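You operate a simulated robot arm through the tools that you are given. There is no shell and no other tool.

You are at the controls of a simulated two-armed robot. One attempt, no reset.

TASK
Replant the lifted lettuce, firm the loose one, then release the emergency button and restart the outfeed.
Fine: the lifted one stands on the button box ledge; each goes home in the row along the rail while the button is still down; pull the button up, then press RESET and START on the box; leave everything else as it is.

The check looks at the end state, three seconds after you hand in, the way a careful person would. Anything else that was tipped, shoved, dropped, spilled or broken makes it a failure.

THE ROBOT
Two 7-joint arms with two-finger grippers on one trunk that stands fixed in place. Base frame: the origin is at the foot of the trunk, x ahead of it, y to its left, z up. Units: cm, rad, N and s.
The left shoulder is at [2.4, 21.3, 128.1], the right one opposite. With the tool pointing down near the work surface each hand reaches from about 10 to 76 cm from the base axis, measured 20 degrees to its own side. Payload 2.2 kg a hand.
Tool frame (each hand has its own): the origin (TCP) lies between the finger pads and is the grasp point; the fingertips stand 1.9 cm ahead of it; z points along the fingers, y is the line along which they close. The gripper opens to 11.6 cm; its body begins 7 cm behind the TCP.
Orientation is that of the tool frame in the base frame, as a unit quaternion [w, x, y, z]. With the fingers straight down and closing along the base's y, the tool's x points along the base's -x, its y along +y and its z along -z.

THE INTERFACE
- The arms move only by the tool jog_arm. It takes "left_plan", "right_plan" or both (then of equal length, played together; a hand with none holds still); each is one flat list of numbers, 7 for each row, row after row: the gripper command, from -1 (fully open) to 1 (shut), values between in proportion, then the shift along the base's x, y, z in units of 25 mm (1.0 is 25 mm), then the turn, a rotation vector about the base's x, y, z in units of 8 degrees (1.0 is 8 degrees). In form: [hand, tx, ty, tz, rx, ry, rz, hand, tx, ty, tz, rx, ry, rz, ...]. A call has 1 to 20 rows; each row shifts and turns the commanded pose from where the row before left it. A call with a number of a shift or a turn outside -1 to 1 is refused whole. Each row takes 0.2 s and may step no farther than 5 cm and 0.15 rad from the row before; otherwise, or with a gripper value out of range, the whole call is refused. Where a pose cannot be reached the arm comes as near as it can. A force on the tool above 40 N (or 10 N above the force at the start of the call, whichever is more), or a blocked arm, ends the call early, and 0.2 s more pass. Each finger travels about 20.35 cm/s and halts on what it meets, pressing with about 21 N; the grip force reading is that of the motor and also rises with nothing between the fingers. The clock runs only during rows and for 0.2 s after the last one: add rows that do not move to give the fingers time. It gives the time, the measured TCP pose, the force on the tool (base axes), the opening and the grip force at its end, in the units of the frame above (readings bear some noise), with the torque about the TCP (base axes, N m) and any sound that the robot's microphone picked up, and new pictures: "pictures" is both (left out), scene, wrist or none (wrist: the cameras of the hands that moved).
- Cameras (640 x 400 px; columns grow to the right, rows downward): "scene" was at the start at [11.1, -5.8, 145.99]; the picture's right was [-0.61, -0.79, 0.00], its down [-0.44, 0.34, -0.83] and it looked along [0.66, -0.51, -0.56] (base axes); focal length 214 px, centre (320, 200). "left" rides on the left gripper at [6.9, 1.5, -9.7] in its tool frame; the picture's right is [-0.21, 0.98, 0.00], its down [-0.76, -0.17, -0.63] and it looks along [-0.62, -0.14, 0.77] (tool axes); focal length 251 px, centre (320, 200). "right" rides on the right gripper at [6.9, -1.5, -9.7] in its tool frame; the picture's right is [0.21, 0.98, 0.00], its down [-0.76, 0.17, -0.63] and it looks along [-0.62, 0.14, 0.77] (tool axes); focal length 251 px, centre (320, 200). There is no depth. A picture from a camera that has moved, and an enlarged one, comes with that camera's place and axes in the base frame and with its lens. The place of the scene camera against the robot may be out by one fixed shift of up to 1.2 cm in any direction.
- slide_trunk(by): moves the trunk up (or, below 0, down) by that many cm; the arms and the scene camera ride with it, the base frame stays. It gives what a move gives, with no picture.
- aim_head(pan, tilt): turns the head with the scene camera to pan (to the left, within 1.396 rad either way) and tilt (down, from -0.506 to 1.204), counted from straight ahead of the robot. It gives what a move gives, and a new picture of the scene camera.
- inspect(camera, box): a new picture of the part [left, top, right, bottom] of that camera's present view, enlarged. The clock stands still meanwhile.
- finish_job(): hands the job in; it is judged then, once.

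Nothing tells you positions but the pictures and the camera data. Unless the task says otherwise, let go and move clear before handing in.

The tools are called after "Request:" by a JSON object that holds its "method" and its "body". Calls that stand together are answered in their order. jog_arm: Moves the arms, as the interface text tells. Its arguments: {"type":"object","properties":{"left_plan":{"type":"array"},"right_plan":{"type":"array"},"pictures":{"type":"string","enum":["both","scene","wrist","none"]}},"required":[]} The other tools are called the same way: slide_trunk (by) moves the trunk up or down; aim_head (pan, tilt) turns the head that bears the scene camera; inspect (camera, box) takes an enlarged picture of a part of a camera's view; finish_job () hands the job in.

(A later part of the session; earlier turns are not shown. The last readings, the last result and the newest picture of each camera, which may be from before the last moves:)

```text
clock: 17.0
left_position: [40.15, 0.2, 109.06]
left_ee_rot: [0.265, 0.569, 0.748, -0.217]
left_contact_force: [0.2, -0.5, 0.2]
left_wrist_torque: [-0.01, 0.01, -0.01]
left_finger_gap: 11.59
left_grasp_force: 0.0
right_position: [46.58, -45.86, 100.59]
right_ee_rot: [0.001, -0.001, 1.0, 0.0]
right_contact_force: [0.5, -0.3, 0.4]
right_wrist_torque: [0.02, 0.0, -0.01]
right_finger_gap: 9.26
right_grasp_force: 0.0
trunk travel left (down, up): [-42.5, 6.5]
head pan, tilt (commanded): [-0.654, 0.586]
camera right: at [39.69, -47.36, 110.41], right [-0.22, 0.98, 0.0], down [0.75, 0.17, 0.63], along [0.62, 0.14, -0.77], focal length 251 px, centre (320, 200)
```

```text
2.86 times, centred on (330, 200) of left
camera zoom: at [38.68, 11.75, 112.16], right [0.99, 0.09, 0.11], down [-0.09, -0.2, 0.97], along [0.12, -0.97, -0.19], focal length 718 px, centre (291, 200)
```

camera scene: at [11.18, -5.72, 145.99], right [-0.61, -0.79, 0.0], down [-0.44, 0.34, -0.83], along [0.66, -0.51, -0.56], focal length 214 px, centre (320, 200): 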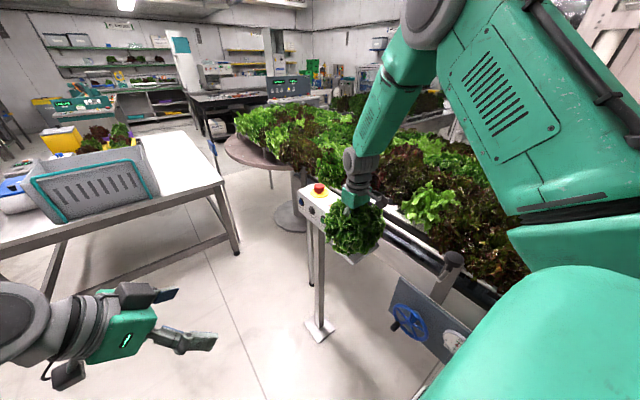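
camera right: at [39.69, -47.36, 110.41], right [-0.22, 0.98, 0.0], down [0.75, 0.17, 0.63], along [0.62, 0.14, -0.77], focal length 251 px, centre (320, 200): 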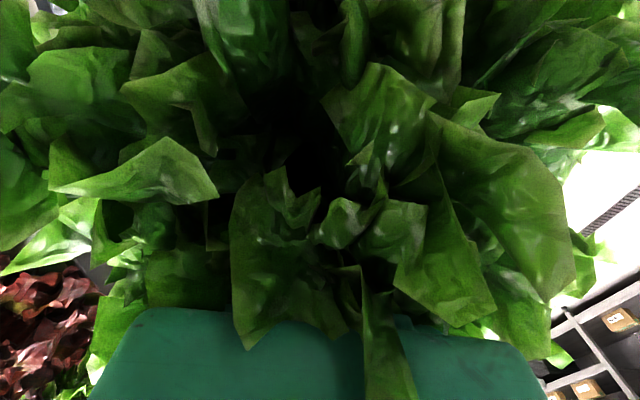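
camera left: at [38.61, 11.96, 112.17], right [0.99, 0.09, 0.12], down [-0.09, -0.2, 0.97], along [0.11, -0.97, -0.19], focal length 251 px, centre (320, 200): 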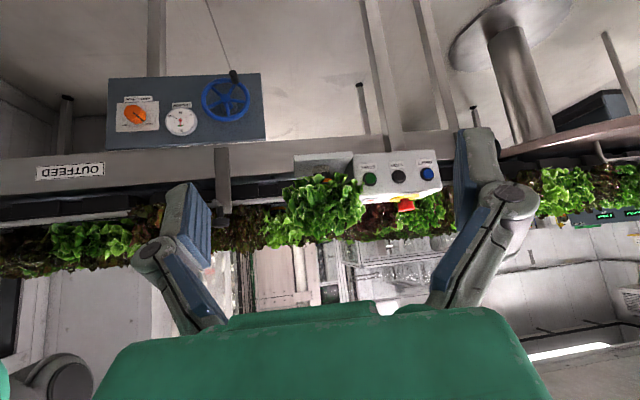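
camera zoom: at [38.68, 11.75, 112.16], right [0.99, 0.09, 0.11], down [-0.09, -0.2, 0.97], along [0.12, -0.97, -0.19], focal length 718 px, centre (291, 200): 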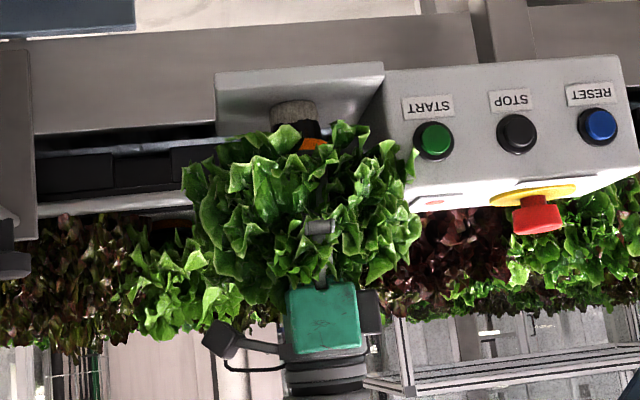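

Request:
{"method": "jog_arm", "body": {"right_plan": [-0.3, 0, 0, 0, 0, 0, 0, -0.2, 0, 0, 0, 0, 0, 0, -0.1, 0, 0, 0, 0, 0, 0, 0.0, 0, 0, 0, 0, 0, 0, 0.1, 0, 0, 0, 0, 0, 0, 0.1, 0, 0, 0, 0, 0, 0], "pictures": "wrist"}}

Request:
{"method": "inspect", "body": {"camera": "left", "box": [260, 130, 400, 270]}}

```text
clock: 18.4
left_position: [40.19, 0.27, 109.11]
left_ee_rot: [0.264, 0.569, 0.748, -0.217]
left_contact_force: [0.0, 0.4, -0.8]
left_wrist_torque: [-0.01, 0.02, 0.0]
left_finger_gap: 11.61
left_grasp_force: 0.0
right_position: [46.64, -45.86, 100.66]
right_ee_rot: [0.001, -0.001, 1.0, 0.0]
right_contact_force: [-1.0, 0.5, -0.3]
right_wrist_torque: [-0.01, -0.02, 0.02]
right_finger_gap: 6.61
right_grasp_force: 20.7
trunk travel left (down, up): [-42.5, 6.5]
head pan, tilt (commanded): [-0.654, 0.586]
camera right: at [39.72, -47.37, 110.41], right [-0.22, 0.98, 0.0], down [0.76, 0.17, 0.63], along [0.62, 0.14, -0.77], focal length 251 px, centre (320, 200)
```

right: 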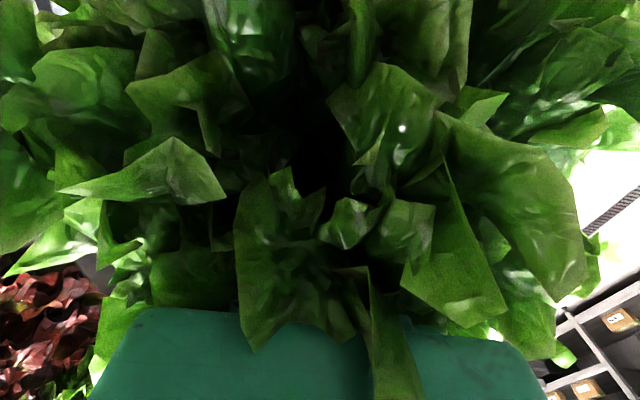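

```text
2.86 times, centred on (330, 200) of left
camera zoom: at [38.71, 11.74, 112.15], right [0.99, 0.09, 0.11], down [-0.09, -0.2, 0.97], along [0.12, -0.97, -0.19], focal length 718 px, centre (291, 200)
```

zoom: 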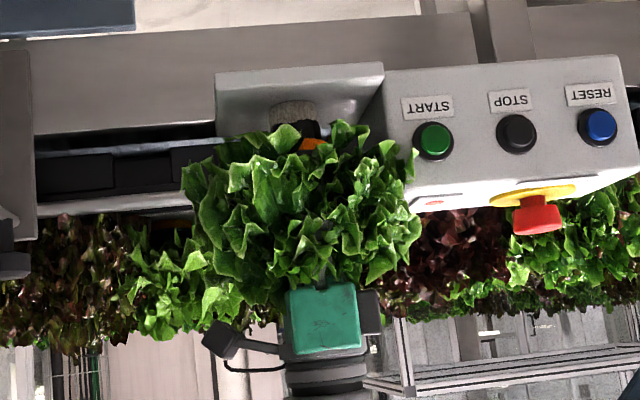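

The fingers hold a 6.6 cm core with no side or vertical load. I'll lift straight up slowly.

Request:
{"method": "jog_arm", "body": {"right_plan": [0.3, 0, 0, 0.2, 0, 0, 0, 0.3, 0, 0, 0.3, 0, 0, 0, 0.3, 0, 0, 0.4, 0, 0, 0, 0.3, 0, 0, 0.5, 0, 0, 0, 0.3, 0, 0, 0.6, 0, 0, 0, 0.3, 0, 0, 0.6, 0, 0, 0, 0.3, 0, 0, 0.5, 0, 0, 0, 0.3, 0, 0, 0, 0, 0, 0], "pictures": "both"}}

Request:
{"method": "inspect", "body": {"camera": "left", "box": [260, 130, 400, 270]}}

```text
clock: 20.2
left_position: [40.17, 0.16, 109.08]
left_ee_rot: [0.264, 0.568, 0.748, -0.217]
left_contact_force: [-0.6, 0.3, 0.5]
left_wrist_torque: [0.0, 0.01, -0.01]
left_finger_gap: 11.6
left_grasp_force: 0.1
right_position: [46.64, -45.92, 108.36]
right_ee_rot: [0.001, -0.001, 1.0, 0.0]
right_contact_force: [-0.9, -0.5, -1.2]
right_wrist_torque: [0.01, -0.02, -0.02]
right_finger_gap: 6.6
right_grasp_force: 21.1
trunk travel left (down, up): [-42.5, 6.5]
head pan, tilt (commanded): [-0.654, 0.586]
camera scene: at [11.28, -5.75, 145.97], right [-0.61, -0.79, 0.0], down [-0.44, 0.34, -0.83], along [0.66, -0.51, -0.56], focal length 214 px, centre (320, 200)
camera right: at [39.71, -47.36, 118.17], right [-0.22, 0.98, 0.0], down [0.76, 0.17, 0.63], along [0.62, 0.14, -0.77], focal length 251 px, centre (320, 200)
```

scene: 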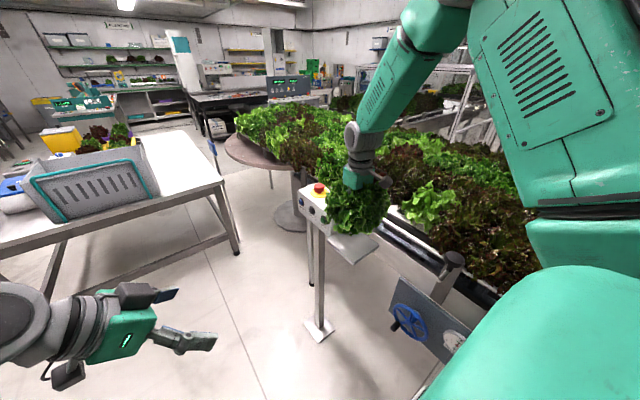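
right: 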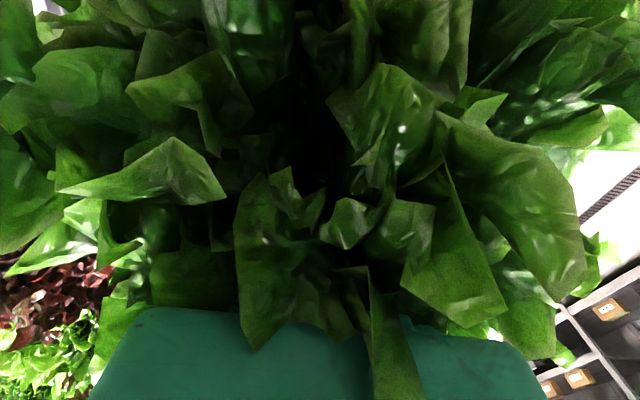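

```text
2.86 times, centred on (330, 200) of left
camera zoom: at [38.74, 11.73, 112.13], right [0.99, 0.09, 0.11], down [-0.09, -0.2, 0.97], along [0.12, -0.97, -0.19], focal length 718 px, centre (291, 200)
```

zoom: 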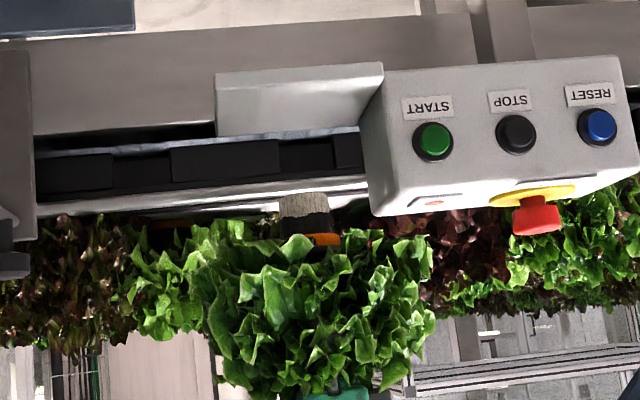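

The lettuce is held securely (plug bottom about 7.5–8 cm below the TCP). I'll raise it well above the row and carry it over the empty hole at about (50.2, -71.5).

Request:
{"method": "jog_arm", "body": {"right_plan": [0.3, 0, 0, 0.9, 0, 0, 0, 0.3, 0, 0, 0.9, 0, 0, 0, 0.3, 0, 0, 0.9, 0, 0, 0, 0.3, 0, 0, 0.9, 0, 0, 0, 0.3, 0.126, -0.6, 0.35, 0, 0, 0, 0.3, 0.126, -0.927, 0.35, 0, 0, 0, 0.3, 0.126, -0.927, 0.35, 0, 0, 0, 0.3, 0.126, -0.927, 0.35, 0, 0, 0, 0.3, 0.126, -0.927, 0.35, 0, 0, 0, 0.3, 0.126, -0.927, 0.35, 0, 0, 0, 0.3, 0.126, -0.927, 0.35, 0, 0, 0, 0.3, 0.126, -0.927, 0.35, 0, 0, 0, 0.3, 0.126, -0.927, 0.35, 0, 0, 0, 0.3, 0.126, -0.927, 0.35, 0, 0, 0, 0.3, 0.126, -0.927, 0, 0, 0, 0, 0.3, 0, -0.33, 0, 0, 0, 0, 0.3, 0, 0, 0, 0, 0, 0], "pictures": "both"}}

Request:
{"method": "inspect", "body": {"camera": "left", "box": [240, 150, 420, 270]}}

```text
clock: 23.8
left_position: [40.11, 0.3, 109.17]
left_ee_rot: [0.264, 0.57, 0.747, -0.218]
left_contact_force: [0.2, -0.8, -0.1]
left_wrist_torque: [0.03, 0.0, -0.01]
left_finger_gap: 11.58
left_grasp_force: 0.1
right_position: [49.99, -71.35, 126.2]
right_ee_rot: [0.001, 0.0, 1.0, 0.0]
right_contact_force: [-0.4, -0.1, -1.6]
right_wrist_torque: [0.01, 0.0, 0.05]
right_finger_gap: 6.61
right_grasp_force: 21.7
trunk travel left (down, up): [-42.5, 6.5]
head pan, tilt (commanded): [-0.654, 0.586]
camera scene: at [11.25, -5.98, 145.97], right [-0.61, -0.79, 0.0], down [-0.44, 0.34, -0.83], along [0.66, -0.51, -0.56], focal length 214 px, centre (320, 200)
camera right: at [43.14, -72.85, 136.0], right [-0.22, 0.98, 0.0], down [0.76, 0.17, 0.63], along [0.62, 0.14, -0.77], focal length 251 px, centre (320, 200)
```

scene: 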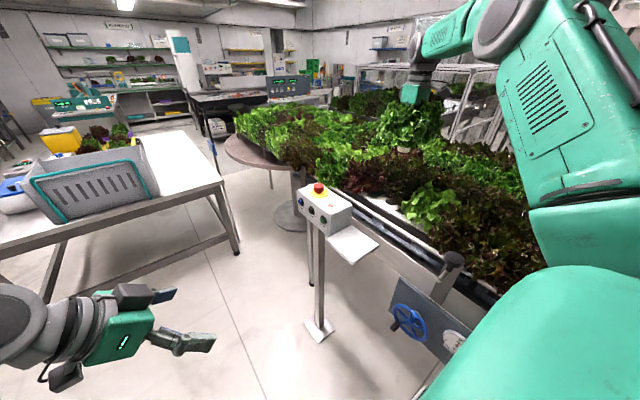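
right: 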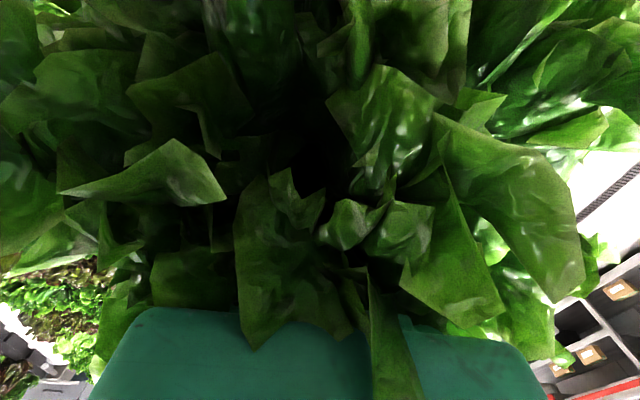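

```text
3.33 times, centred on (330, 210) of left
camera zoom: at [38.69, 11.78, 112.16], right [0.99, 0.09, 0.11], down [-0.09, -0.2, 0.97], along [0.12, -0.97, -0.19], focal length 838 px, centre (287, 167)
```

zoom: 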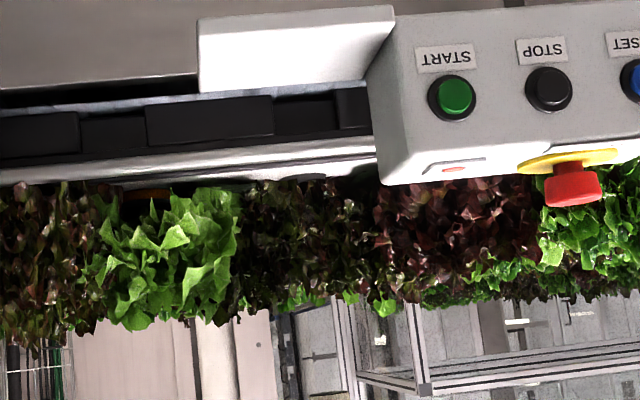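

Request:
{"method": "jog_arm", "body": {"left_plan": [-1, 0.3, -0.8, 0.9, 0, 0, 0, -1, 0.3, -0.8, 0.9, 0, 0, 0, -1, 0.3, -0.8, 0.9, 0, 0, 0, -1, 0.3, -0.8, 0.9, 0, 0, 0, -1, 0.3, -0.8, 0.9, 0, 0, 0, -1, 0.3, -0.8, 0.9, 0, 0, 0, -1, 0, 0, 0, 0, 0, 0], "pictures": "wrist"}}

Request:
{"method": "inspect", "body": {"camera": "left", "box": [280, 130, 400, 230]}}

```text
clock: 25.4
left_position: [44.75, -11.9, 122.69]
left_ee_rot: [0.265, 0.568, 0.748, -0.217]
left_contact_force: [0.0, -0.4, -0.3]
left_wrist_torque: [-0.01, -0.01, -0.01]
left_finger_gap: 11.59
left_grasp_force: 0.1
right_position: [50.07, -71.53, 126.16]
right_ee_rot: [0.001, -0.001, 1.0, -0.001]
right_contact_force: [-0.1, 0.0, -1.6]
right_wrist_torque: [-0.03, -0.03, 0.02]
right_finger_gap: 6.6
right_grasp_force: 21.3
trunk travel left (down, up): [-42.5, 6.5]
head pan, tilt (commanded): [-0.654, 0.586]
camera left: at [43.27, -0.49, 125.74], right [0.99, 0.09, 0.11], down [-0.09, -0.2, 0.97], along [0.12, -0.97, -0.19], focal length 251 px, centre (320, 200)
```

left: 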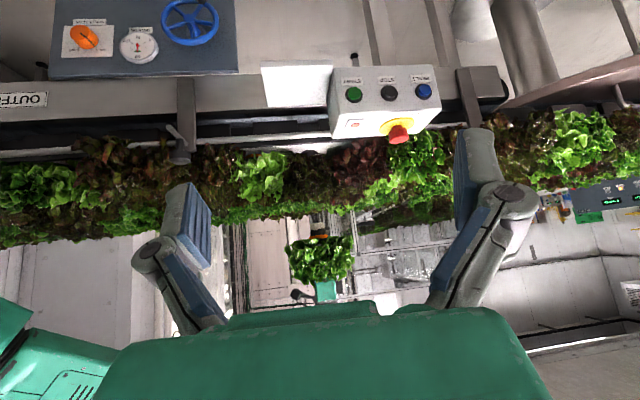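

```text
4.00 times, centred on (340, 180) of left
camera zoom: at [43.27, -0.49, 125.74], right [0.99, 0.09, 0.11], down [-0.09, -0.2, 0.97], along [0.12, -0.97, -0.19], focal length 1006 px, centre (240, 280)
```

zoom: 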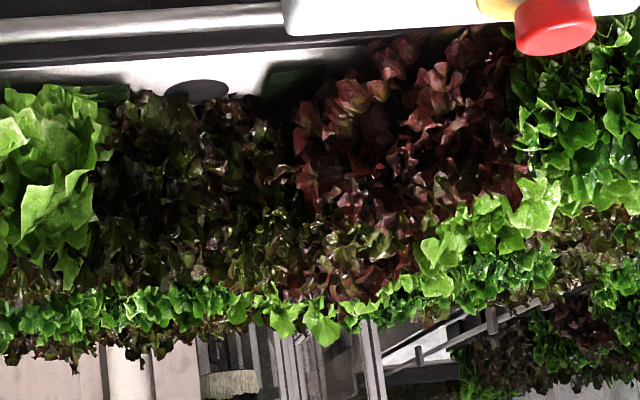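

Request:
{"method": "inspect", "body": {"camera": "scene", "box": [370, 120, 450, 220]}}

Request:
{"method": "inspect", "body": {"camera": "left", "box": [290, 215, 350, 265]}}

Request:
{"method": "inspect", "body": {"camera": "left", "box": [300, 140, 360, 180]}}

Request:
{"method": "inspect", "body": {"camera": "left", "box": [220, 140, 290, 200]}}

```text
4.00 times, centred on (410, 170) of scene
camera zoom: at [11.28, -6.21, 145.95], right [-0.61, -0.79, 0.0], down [-0.44, 0.34, -0.83], along [0.66, -0.5, -0.56], focal length 858 px, centre (-40, 320)
```

zoom: 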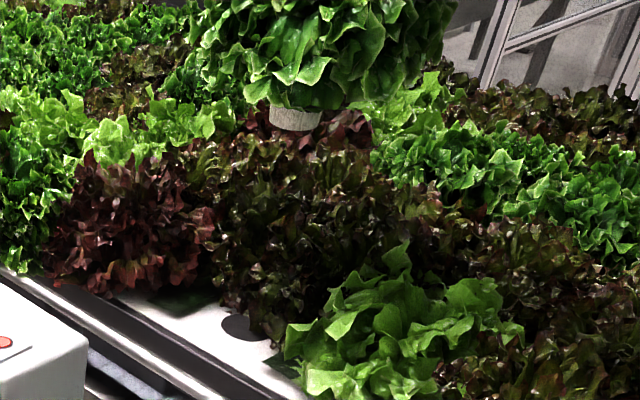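

```text
8.00 times, centred on (320, 240) of left
camera zoom: at [43.27, -0.49, 125.74], right [0.99, 0.09, 0.11], down [-0.09, -0.2, 0.97], along [0.12, -0.97, -0.19], focal length 2012 px, centre (320, -120)
```

zoom: 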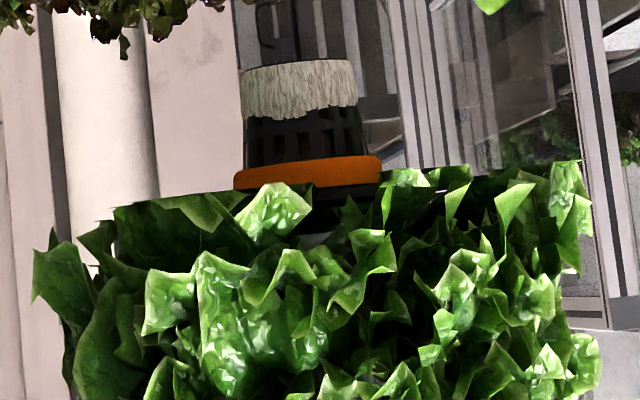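

```text
10.00 times, centred on (330, 160) of left
camera zoom: at [43.27, -0.49, 125.74], right [0.99, 0.09, 0.11], down [-0.09, -0.2, 0.97], along [0.12, -0.97, -0.19], focal length 2514 px, centre (220, 600)
```

zoom: 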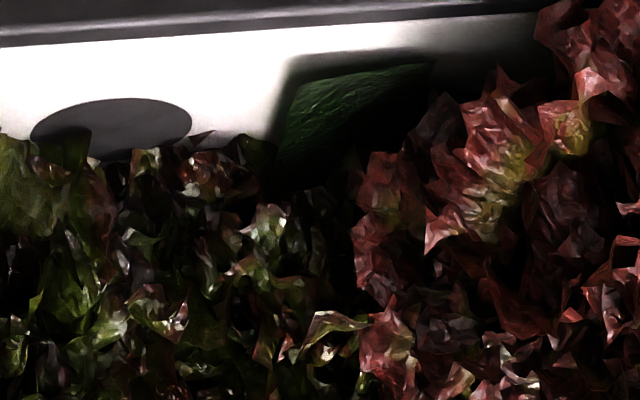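

```text
6.67 times, centred on (255, 170) of left
camera zoom: at [43.27, -0.49, 125.74], right [0.99, 0.09, 0.11], down [-0.09, -0.2, 0.97], along [0.12, -0.97, -0.19], focal length 1676 px, centre (753, 400)
```

zoom: 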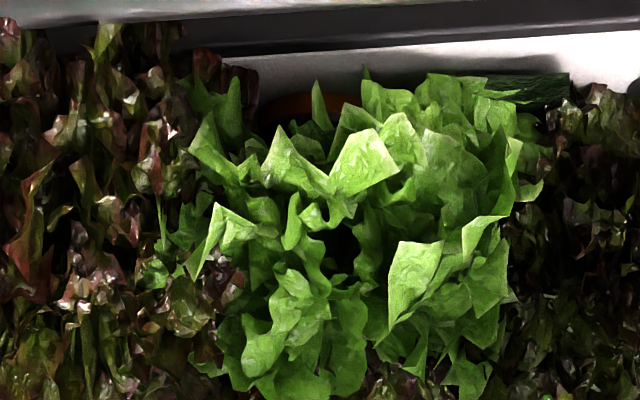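

Request:
{"method": "inspect", "body": {"camera": "left", "box": [235, 140, 275, 165]}}

Request:
{"method": "inspect", "body": {"camera": "left", "box": [80, 120, 200, 200]}}

Request:
{"method": "inspect", "body": {"camera": "left", "box": [0, 120, 110, 200]}}

Request:
{"method": "inspect", "body": {"camera": "left", "box": [350, 110, 480, 200]}}

Request:
{"method": "inspect", "body": {"camera": "left", "box": [490, 80, 640, 190]}}

```text
16.00 times, centred on (255, 152) of left
camera zoom: at [43.27, -0.49, 125.74], right [0.99, 0.09, 0.11], down [-0.09, -0.2, 0.97], along [0.12, -0.97, -0.19], focal length 4023 px, centre (1360, 960)
```

zoom: 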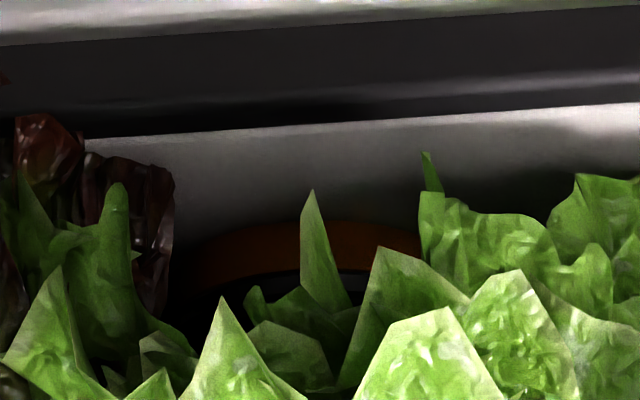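

```text
5.00 times, centred on (140, 160) of left
camera zoom: at [43.27, -0.49, 125.74], right [0.99, 0.09, 0.11], down [-0.09, -0.2, 0.97], along [0.12, -0.97, -0.19], focal length 1257 px, centre (1220, 400)
```

zoom: 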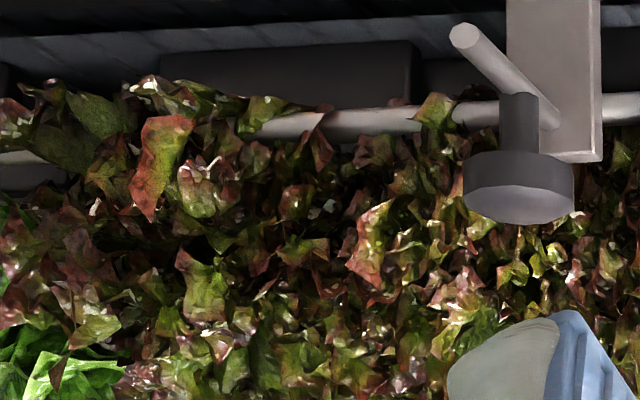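

```text
5.00 times, centred on (55, 160) of left
camera zoom: at [43.27, -0.49, 125.74], right [0.99, 0.09, 0.11], down [-0.09, -0.2, 0.97], along [0.12, -0.97, -0.19], focal length 1257 px, centre (1645, 400)
```

zoom: 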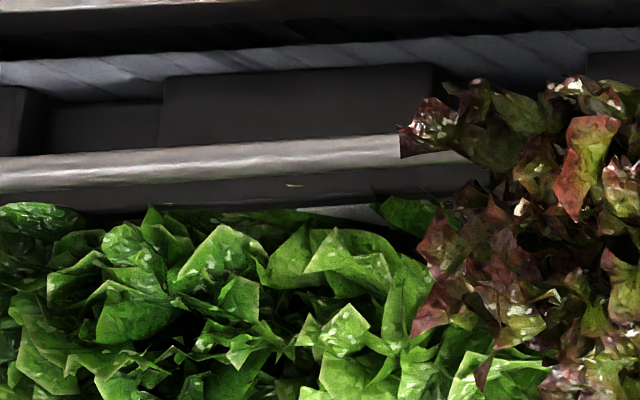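

```text
4.44 times, centred on (415, 155) of left
camera zoom: at [43.27, -0.49, 125.74], right [0.99, 0.09, 0.11], down [-0.09, -0.2, 0.97], along [0.12, -0.97, -0.19], focal length 1118 px, centre (-102, 400)
```

zoom: 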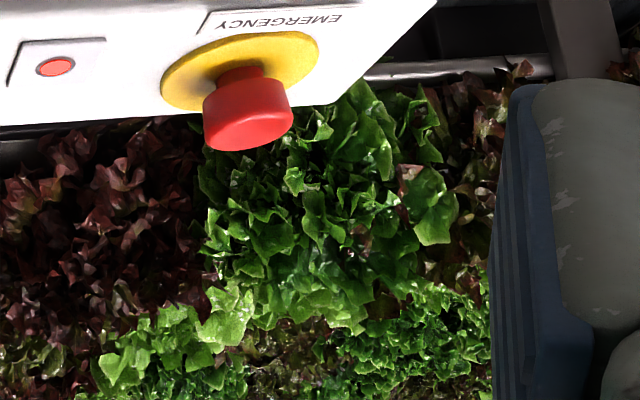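

```text
3.64 times, centred on (565, 135) of left
camera zoom: at [43.27, -0.49, 125.74], right [0.99, 0.09, 0.11], down [-0.09, -0.2, 0.97], along [0.12, -0.97, -0.19], focal length 914 px, centre (-571, 436)
```

zoom: 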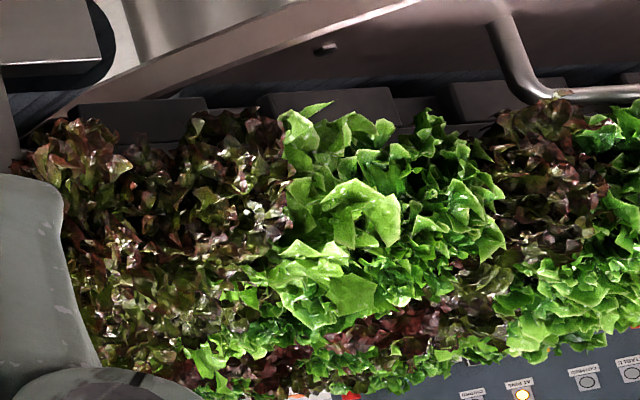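

The plants' orange collar turns out to be wider than the hole, so I need a closer look to be sure which plant is loose. I'll take the left camera low and near for the pale-green one and its neighbours while the right hand holds the lifted one high.

Request:
{"method": "jog_arm", "body": {"left_plan": [-1, -0.55, -0.6, -0.99, 0, 0, 0, -1, -0.55, -0.8, -0.99, 0, 0, 0, -1, -0.55, -0.8, -0.99, 0, 0, 0, -1, -0.55, -0.8, -0.99, 0, 0, 0, -1, -0.55, -0.8, -0.99, 0, 0, 0, -1, -0.55, -0.8, -0.99, 0, 0, 0, -1, -0.55, -0.8, -0.99, 0, 0, 0, -1, -0.55, -0.8, -0.99, 0, 0, 0, -1, -0.55, -0.8, -0.99, 0, 0, 0, -1, -0.55, -0.8, -0.99, 0, 0, 0, -1, 0, 0, 0, 0, 0, 0], "pictures": "both"}}

Request:
{"method": "inspect", "body": {"camera": "left", "box": [270, 180, 390, 260]}}

Request:
{"method": "inspect", "body": {"camera": "left", "box": [90, 170, 290, 270]}}

```text
clock: 27.8
left_position: [31.09, -30.94, 98.16]
left_ee_rot: [0.264, 0.569, 0.748, -0.217]
left_contact_force: [0.1, 0.1, 0.3]
left_wrist_torque: [-0.02, -0.03, -0.01]
left_finger_gap: 11.62
left_grasp_force: 0.0
left hand out of reach, approached as far as the arm can: row 6, 7
right_position: [49.98, -71.39, 126.25]
right_ee_rot: [0.0, -0.002, 1.0, -0.001]
right_contact_force: [0.4, 0.5, -1.7]
right_wrist_torque: [0.0, 0.03, 0.01]
right_finger_gap: 6.63
right_grasp_force: 20.7
trunk travel left (down, up): [-42.5, 6.5]
head pan, tilt (commanded): [-0.654, 0.586]
camera scene: at [11.23, -6.13, 145.97], right [-0.61, -0.79, 0.0], down [-0.44, 0.34, -0.83], along [0.66, -0.5, -0.56], focal length 214 px, centre (320, 200)
camera left: at [29.63, -19.41, 101.22], right [0.99, 0.09, 0.11], down [-0.09, -0.2, 0.97], along [0.11, -0.97, -0.19], focal length 251 px, centre (320, 200)
```

scene: 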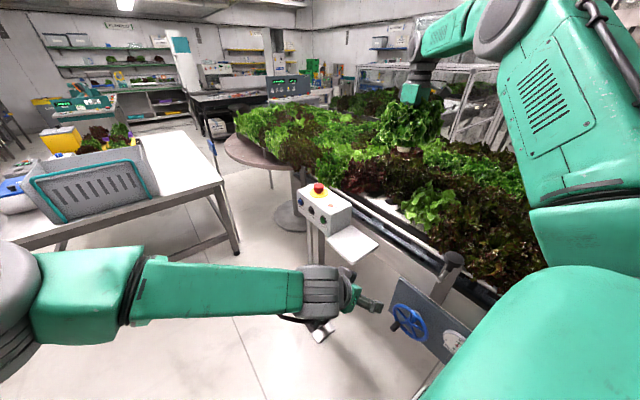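
left: 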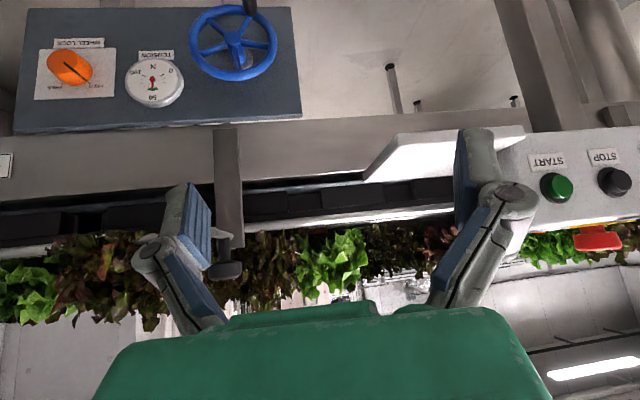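

```text
5.00 times, centred on (330, 220) of left
camera zoom: at [29.63, -19.41, 101.22], right [0.99, 0.09, 0.11], down [-0.09, -0.2, 0.97], along [0.11, -0.97, -0.19], focal length 1257 px, centre (270, 100)
```

zoom: 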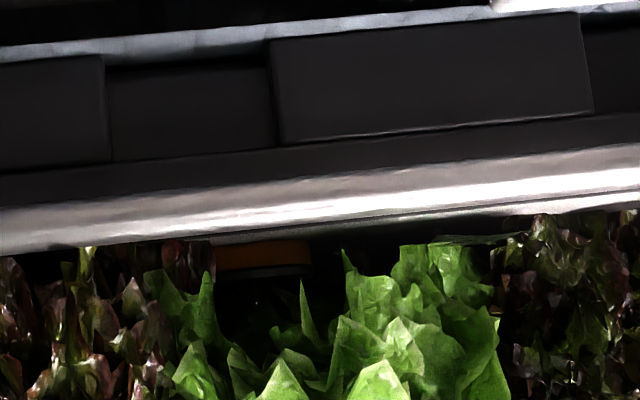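

```text
3.20 times, centred on (190, 220) of left
camera zoom: at [29.63, -19.41, 101.22], right [0.99, 0.09, 0.11], down [-0.09, -0.2, 0.97], along [0.11, -0.97, -0.19], focal length 805 px, centre (736, 136)
```

zoom: 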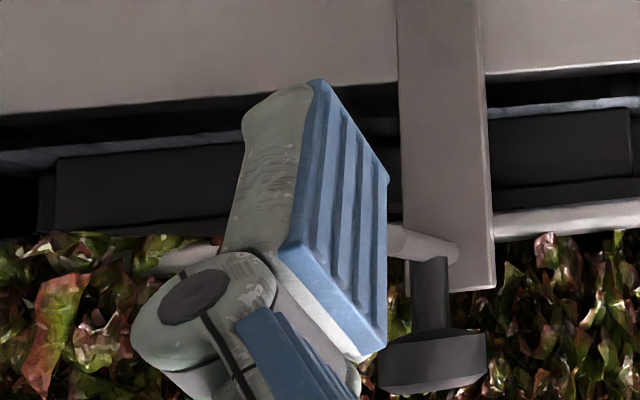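

Request:
{"method": "inspect", "body": {"camera": "left", "box": [300, 215, 350, 247]}}

Request:
{"method": "inspect", "body": {"camera": "left", "box": [230, 220, 310, 270]}}

Request:
{"method": "inspect", "body": {"camera": "left", "box": [0, 210, 160, 320]}}

Request:
{"method": "inspect", "body": {"camera": "left", "box": [350, 200, 470, 280]}}

```text
12.50 times, centred on (325, 231) of left
camera zoom: at [29.63, -19.41, 101.22], right [0.99, 0.09, 0.11], down [-0.09, -0.2, 0.97], along [0.11, -0.97, -0.19], focal length 3143 px, centre (258, -188)
```

zoom: 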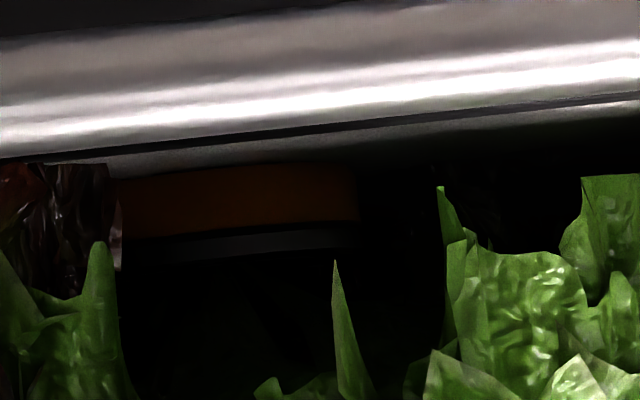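

```text
8.00 times, centred on (270, 245) of left
camera zoom: at [29.63, -19.41, 101.22], right [0.99, 0.09, 0.11], down [-0.09, -0.2, 0.97], along [0.11, -0.97, -0.19], focal length 2012 px, centre (720, -160)
```

zoom: 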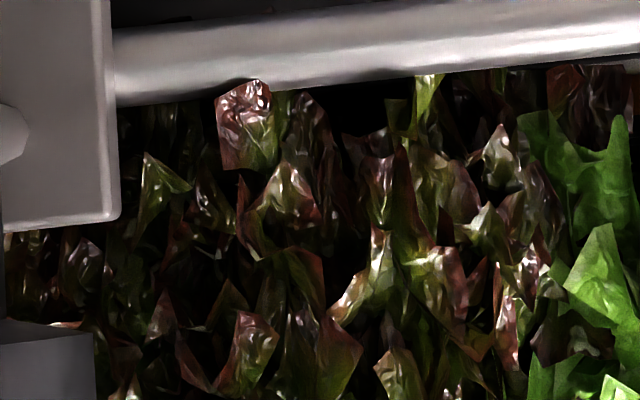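

```text
3.64 times, centred on (80, 265) of left
camera zoom: at [29.63, -19.41, 101.22], right [0.99, 0.09, 0.11], down [-0.09, -0.2, 0.97], along [0.11, -0.97, -0.19], focal length 914 px, centre (1193, -36)
```

zoom: 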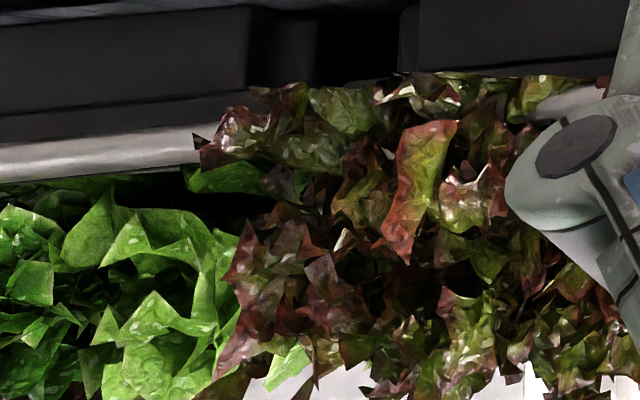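

```text
5.00 times, centred on (410, 240) of left
camera zoom: at [29.63, -19.41, 101.22], right [0.99, 0.09, 0.11], down [-0.09, -0.2, 0.97], along [0.11, -0.97, -0.19], focal length 1257 px, centre (-130, 0)
```

zoom: 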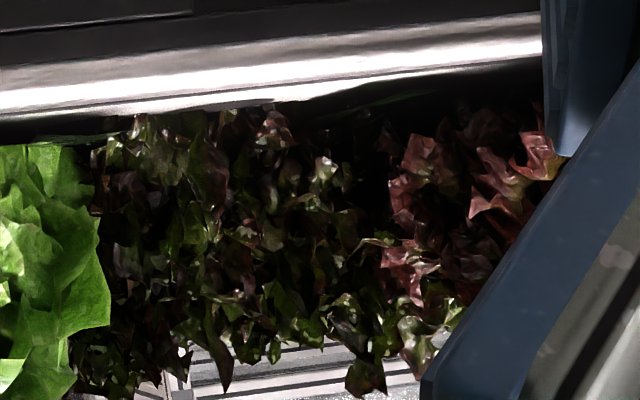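

The pale-green plant's collar sits flat on the channel, so it is seated. A dark-red one further back, near x≈2–5, seems to lean out over the rail; I'll turn the left camera toward it.

Request:
{"method": "jog_arm", "body": {"left_plan": [-1, 0, 0.2, 0.2, 0, 0, -0.9, -1, 0, 0.2, 0.2, 0, 0, -0.9, -1, 0, 0.2, 0.2, 0, 0, -0.9, -1, 0, 0.2, 0.2, 0, 0, -0.9, -1, 0, 0.2, 0.2, 0, 0, -0.9, -1, 0, 0, 0, 0, 0, 0], "pictures": "both"}}

Request:
{"method": "inspect", "body": {"camera": "left", "box": [200, 160, 440, 300]}}

```text
clock: 29.2
left_position: [31.18, -29.78, 99.75]
left_ee_rot: [0.218, 0.699, 0.628, -0.264]
left_contact_force: [-0.1, -0.2, -0.6]
left_wrist_torque: [0.03, -0.01, 0.01]
left_finger_gap: 11.61
left_grasp_force: 0.0
left hand out of reach, approached as far as the arm can: row 4, 5
right_position: [50.14, -71.65, 125.86]
right_ee_rot: [0.0, -0.001, 1.0, 0.001]
right_contact_force: [-0.1, 0.0, -1.3]
right_wrist_torque: [0.02, -0.02, -0.04]
right_finger_gap: 6.64
right_grasp_force: 20.4
trunk travel left (down, up): [-42.5, 6.5]
head pan, tilt (commanded): [-0.654, 0.586]
camera scene: at [11.35, -6.43, 145.94], right [-0.61, -0.79, 0.0], down [-0.44, 0.34, -0.83], along [0.66, -0.5, -0.56], focal length 214 px, centre (320, 200)
camera left: at [34.13, -18.49, 102.68], right [0.95, -0.28, 0.11], down [-0.16, -0.16, 0.97], along [-0.25, -0.95, -0.19], focal length 251 px, centre (320, 200)
```

scene: 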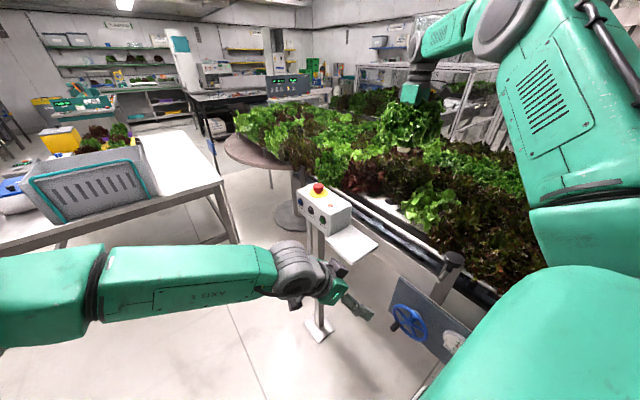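
left: 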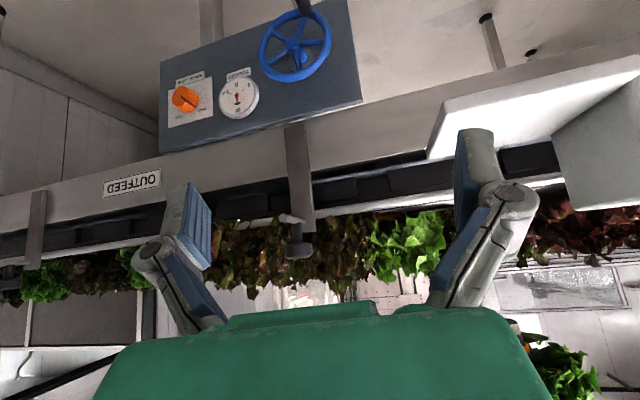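

```text
2.67 times, centred on (320, 230) of left
camera zoom: at [34.13, -18.49, 102.68], right [0.95, -0.28, 0.11], down [-0.16, -0.16, 0.97], along [-0.25, -0.95, -0.19], focal length 670 px, centre (320, 120)
```

zoom: 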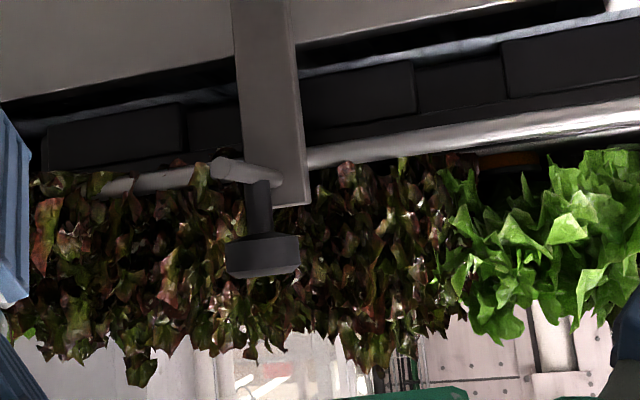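

Request:
{"method": "jog_arm", "body": {"left_plan": [-1, -0.6, 0.3, 0, 0, 0, -0.5, -1, -0.8, 0.3, 0, 0, 0, -0.5, -1, -0.8, 0, 0, 0, 0, -0.5, -1, -0.8, 0, 0, 0, 0, 0, -1, 0, 0, 0, 0, 0, 0], "pictures": "wrist"}}

Request:
{"method": "inspect", "body": {"camera": "left", "box": [200, 190, 340, 290]}}

Request:
{"method": "inspect", "body": {"camera": "left", "box": [330, 190, 470, 290]}}

```text
clock: 30.4
left_position: [29.23, -29.61, 99.69]
left_ee_rot: [0.219, 0.699, 0.628, -0.263]
left_contact_force: [0.1, -0.6, 0.1]
left_wrist_torque: [0.02, -0.01, -0.01]
left_finger_gap: 11.6
left_grasp_force: 0.0
left hand out of reach, approached as far as the arm can: row 1, 2, 3
right_position: [50.09, -71.45, 126.21]
right_ee_rot: [0.001, -0.001, 1.0, 0.0]
right_contact_force: [0.0, -0.4, -1.8]
right_wrist_torque: [-0.03, 0.03, 0.01]
right_finger_gap: 6.65
right_grasp_force: 21.1
trunk travel left (down, up): [-42.5, 6.5]
head pan, tilt (commanded): [-0.654, 0.586]
camera left: at [32.14, -18.35, 102.72], right [0.95, -0.28, 0.11], down [-0.16, -0.15, 0.97], along [-0.25, -0.95, -0.19], focal length 251 px, centre (320, 200)
```

left: 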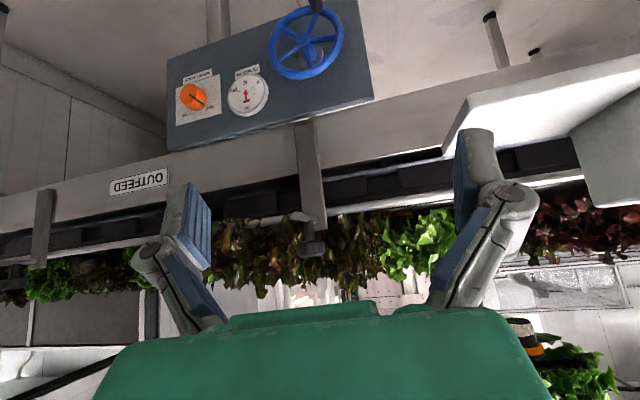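

```text
4.00 times, centred on (270, 240) of left
camera zoom: at [32.14, -18.35, 102.72], right [0.95, -0.28, 0.11], down [-0.16, -0.15, 0.97], along [-0.25, -0.95, -0.19], focal length 1006 px, centre (520, 40)
```

zoom: 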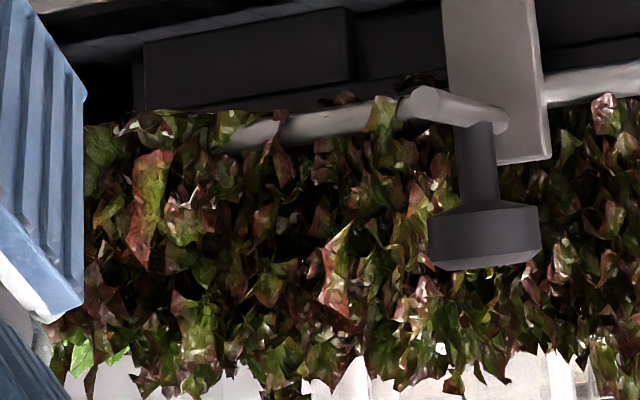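

```text
4.00 times, centred on (400, 240) of left
camera zoom: at [32.14, -18.35, 102.72], right [0.95, -0.28, 0.11], down [-0.16, -0.15, 0.97], along [-0.25, -0.95, -0.19], focal length 1006 px, centre (0, 40)
```

zoom: 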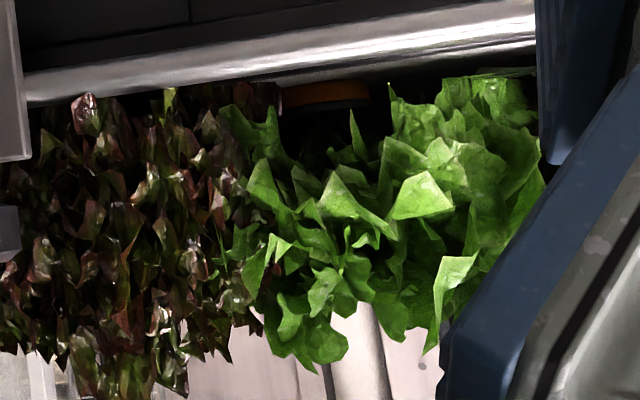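

Request:
{"method": "jog_arm", "body": {"left_plan": [-1, 0.8, 0, 0, 0, 0, 0, -1, 0.8, 0, 0, 0, 0, 0.5, -1, 0.8, 0, 0.2, 0, 0, 0.5, -1, 0.6, 0, 0.2, 0, 0, 0.5, -1, 0, 0, 0, 0, 0, 0], "pictures": "none"}}

```text
clock: 31.6
left_position: [36.64, -29.61, 100.72]
left_ee_rot: [0.245, 0.63, 0.697, -0.24]
left_contact_force: [1.4, -0.7, 0.3]
left_wrist_torque: [-0.01, -0.02, -0.01]
left_finger_gap: 11.6
left_grasp_force: 0.1
right_position: [50.1, -71.44, 126.14]
right_ee_rot: [0.001, -0.001, 1.0, 0.0]
right_contact_force: [-0.1, 0.7, -2.0]
right_wrist_torque: [0.0, 0.0, -0.04]
right_finger_gap: 6.62
right_grasp_force: 21.3
trunk travel left (down, up): [-42.5, 6.5]
head pan, tilt (commanded): [-0.654, 0.586]
```

Request:
{"method": "jog_arm", "body": {"left_plan": [-1, 0.4, 0.77, 0.4, 0, 0, 0, -1, 0.4, 0.77, 0.4, 0, 0, 0, -1, 0.4, 0.77, 0.4, 0, 0, 0, -1, 0.4, 0.77, 0.4, 0, 0, 0, -1, 0.4, 0.77, 0.4, 0, 0, 0, -1, 0.4, 0.77, 0.4, 0, 0, 0, -1, 0, 0, 0, 0, 0, 0], "right_plan": [0.3, 0.04, 0, -0.8, 0, 0, 0, 0.3, 0, 0, -0.8, 0, 0, 0, 0.3, 0, 0, -0.8, 0, 0, 0, 0.3, 0, 0, -0.8, 0, 0, 0, 0.3, 0, 0, 0, 0, 0, 0, 0.3, 0, 0, 0, 0, 0, 0, 0.3, 0, 0, 0, 0, 0, 0], "pictures": "both"}}

Request:
{"method": "inspect", "body": {"camera": "left", "box": [280, 140, 420, 240]}}

```text
clock: 33.2
left_position: [42.57, -17.98, 106.67]
left_ee_rot: [0.244, 0.629, 0.698, -0.239]
left_contact_force: [-0.2, 0.7, -0.6]
left_wrist_torque: [0.0, -0.03, -0.03]
left_finger_gap: 11.6
left_grasp_force: 0.0
right_position: [50.19, -71.41, 118.07]
right_ee_rot: [0.0, 0.0, 1.0, 0.0]
right_contact_force: [0.8, -0.1, -1.2]
right_wrist_torque: [0.02, 0.0, -0.01]
right_finger_gap: 6.62
right_grasp_force: 20.8
trunk travel left (down, up): [-42.5, 6.5]
head pan, tilt (commanded): [-0.654, 0.586]
camera scene: at [11.34, -6.01, 145.96], right [-0.61, -0.79, 0.0], down [-0.44, 0.34, -0.83], along [0.66, -0.51, -0.56], focal length 214 px, centre (320, 200)
camera right: at [43.31, -72.91, 127.91], right [-0.22, 0.98, 0.0], down [0.76, 0.17, 0.63], along [0.62, 0.14, -0.77], focal length 251 px, centre (320, 200)
camera left: at [43.12, -6.37, 109.72], right [0.99, -0.07, 0.11], down [-0.12, -0.18, 0.97], along [-0.05, -0.98, -0.19], focal length 251 px, centre (320, 200)
```

scene: 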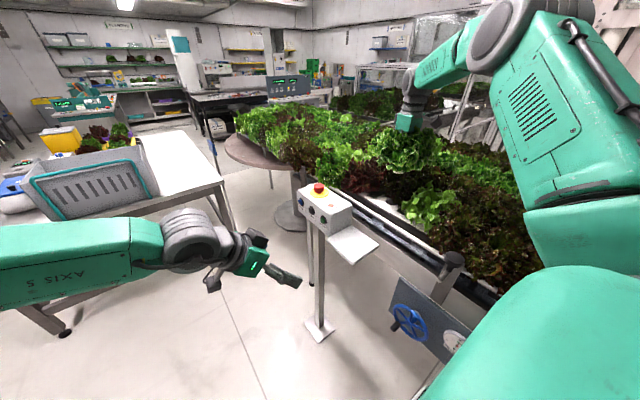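
right: 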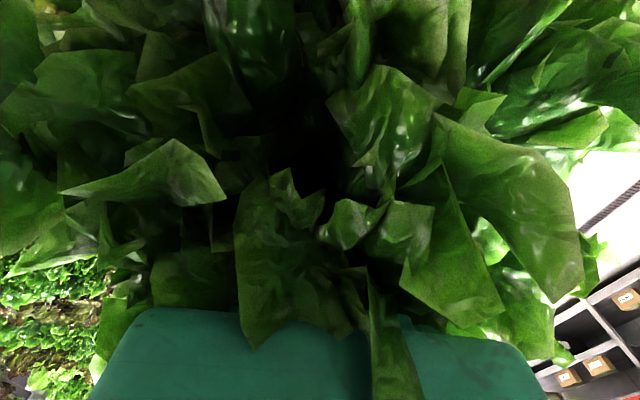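
left: 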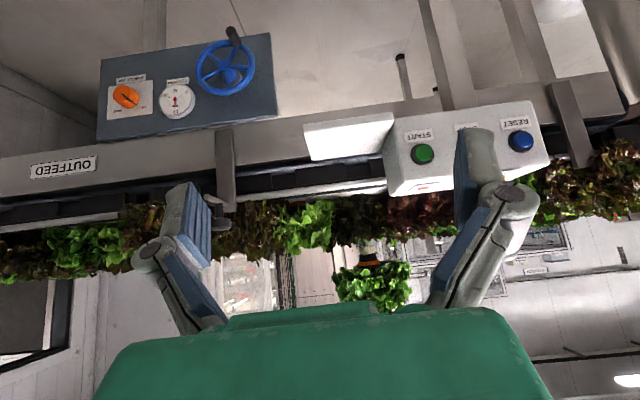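

```text
4.00 times, centred on (350, 190) of left
camera zoom: at [43.12, -6.37, 109.72], right [0.99, -0.07, 0.11], down [-0.12, -0.18, 0.97], along [-0.05, -0.98, -0.19], focal length 1006 px, centre (200, 240)
```

zoom: 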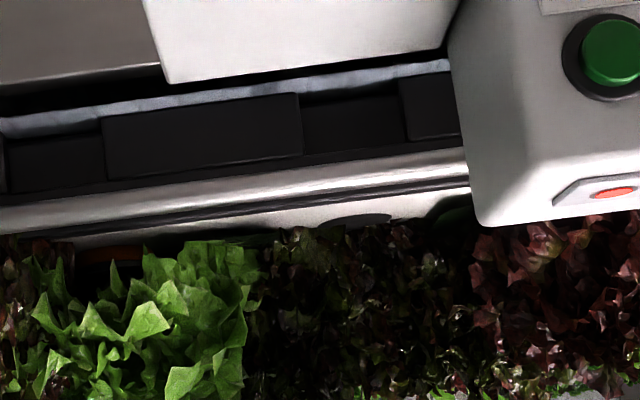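

Request:
{"method": "inspect", "body": {"camera": "left", "box": [320, 200, 420, 270]}}

Request:
{"method": "inspect", "body": {"camera": "scene", "box": [360, 110, 460, 210]}}

```text
5.71 times, centred on (370, 235) of left
camera zoom: at [43.12, -6.37, 109.72], right [0.99, -0.07, 0.11], down [-0.12, -0.18, 0.97], along [-0.05, -0.98, -0.19], focal length 1437 px, centre (34, 0)
```

zoom: 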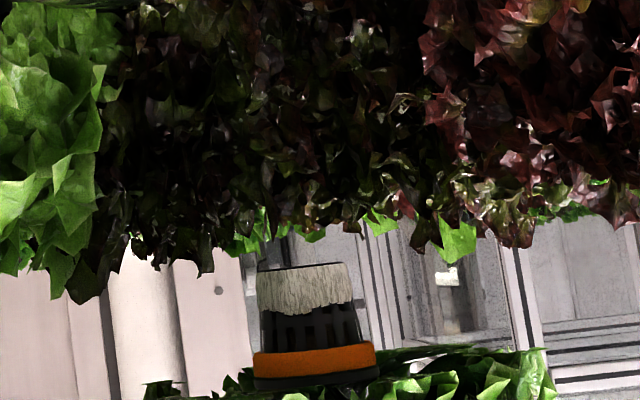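

```text
4.00 times, centred on (410, 160) of scene
camera zoom: at [11.34, -6.01, 145.96], right [-0.61, -0.79, 0.0], down [-0.44, 0.34, -0.83], along [0.66, -0.51, -0.56], focal length 858 px, centre (-40, 360)
```

zoom: 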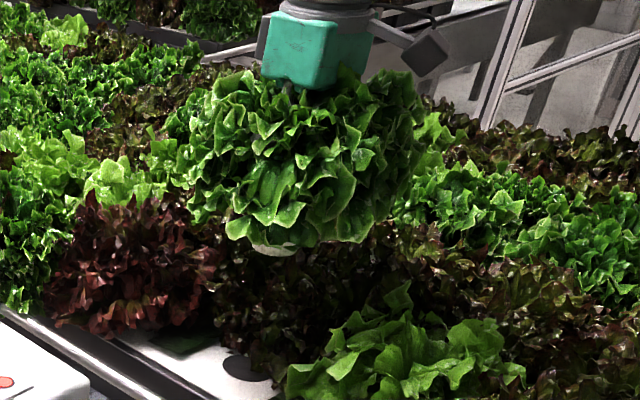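

Request:
{"method": "inspect", "body": {"camera": "scene", "box": [380, 160, 430, 192]}}

Request:
{"method": "inspect", "body": {"camera": "scene", "box": [370, 185, 420, 217]}}

```text
12.50 times, centred on (405, 176) of scene
camera zoom: at [11.34, -6.01, 145.96], right [-0.61, -0.79, 0.0], down [-0.44, 0.34, -0.83], along [0.66, -0.51, -0.56], focal length 2681 px, centre (-742, 500)
```

zoom: 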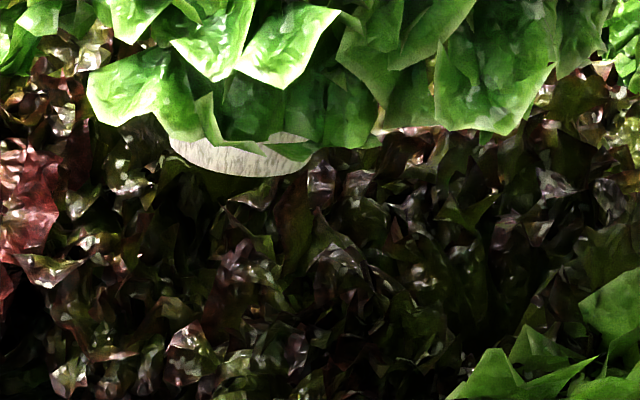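

```text
12.50 times, centred on (395, 201) of scene
camera zoom: at [11.34, -6.01, 145.96], right [-0.61, -0.79, 0.0], down [-0.44, 0.34, -0.83], along [0.66, -0.51, -0.56], focal length 2681 px, centre (-618, 188)
```

zoom: 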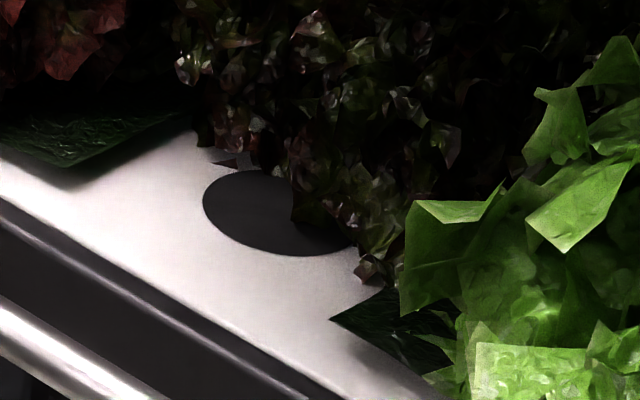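

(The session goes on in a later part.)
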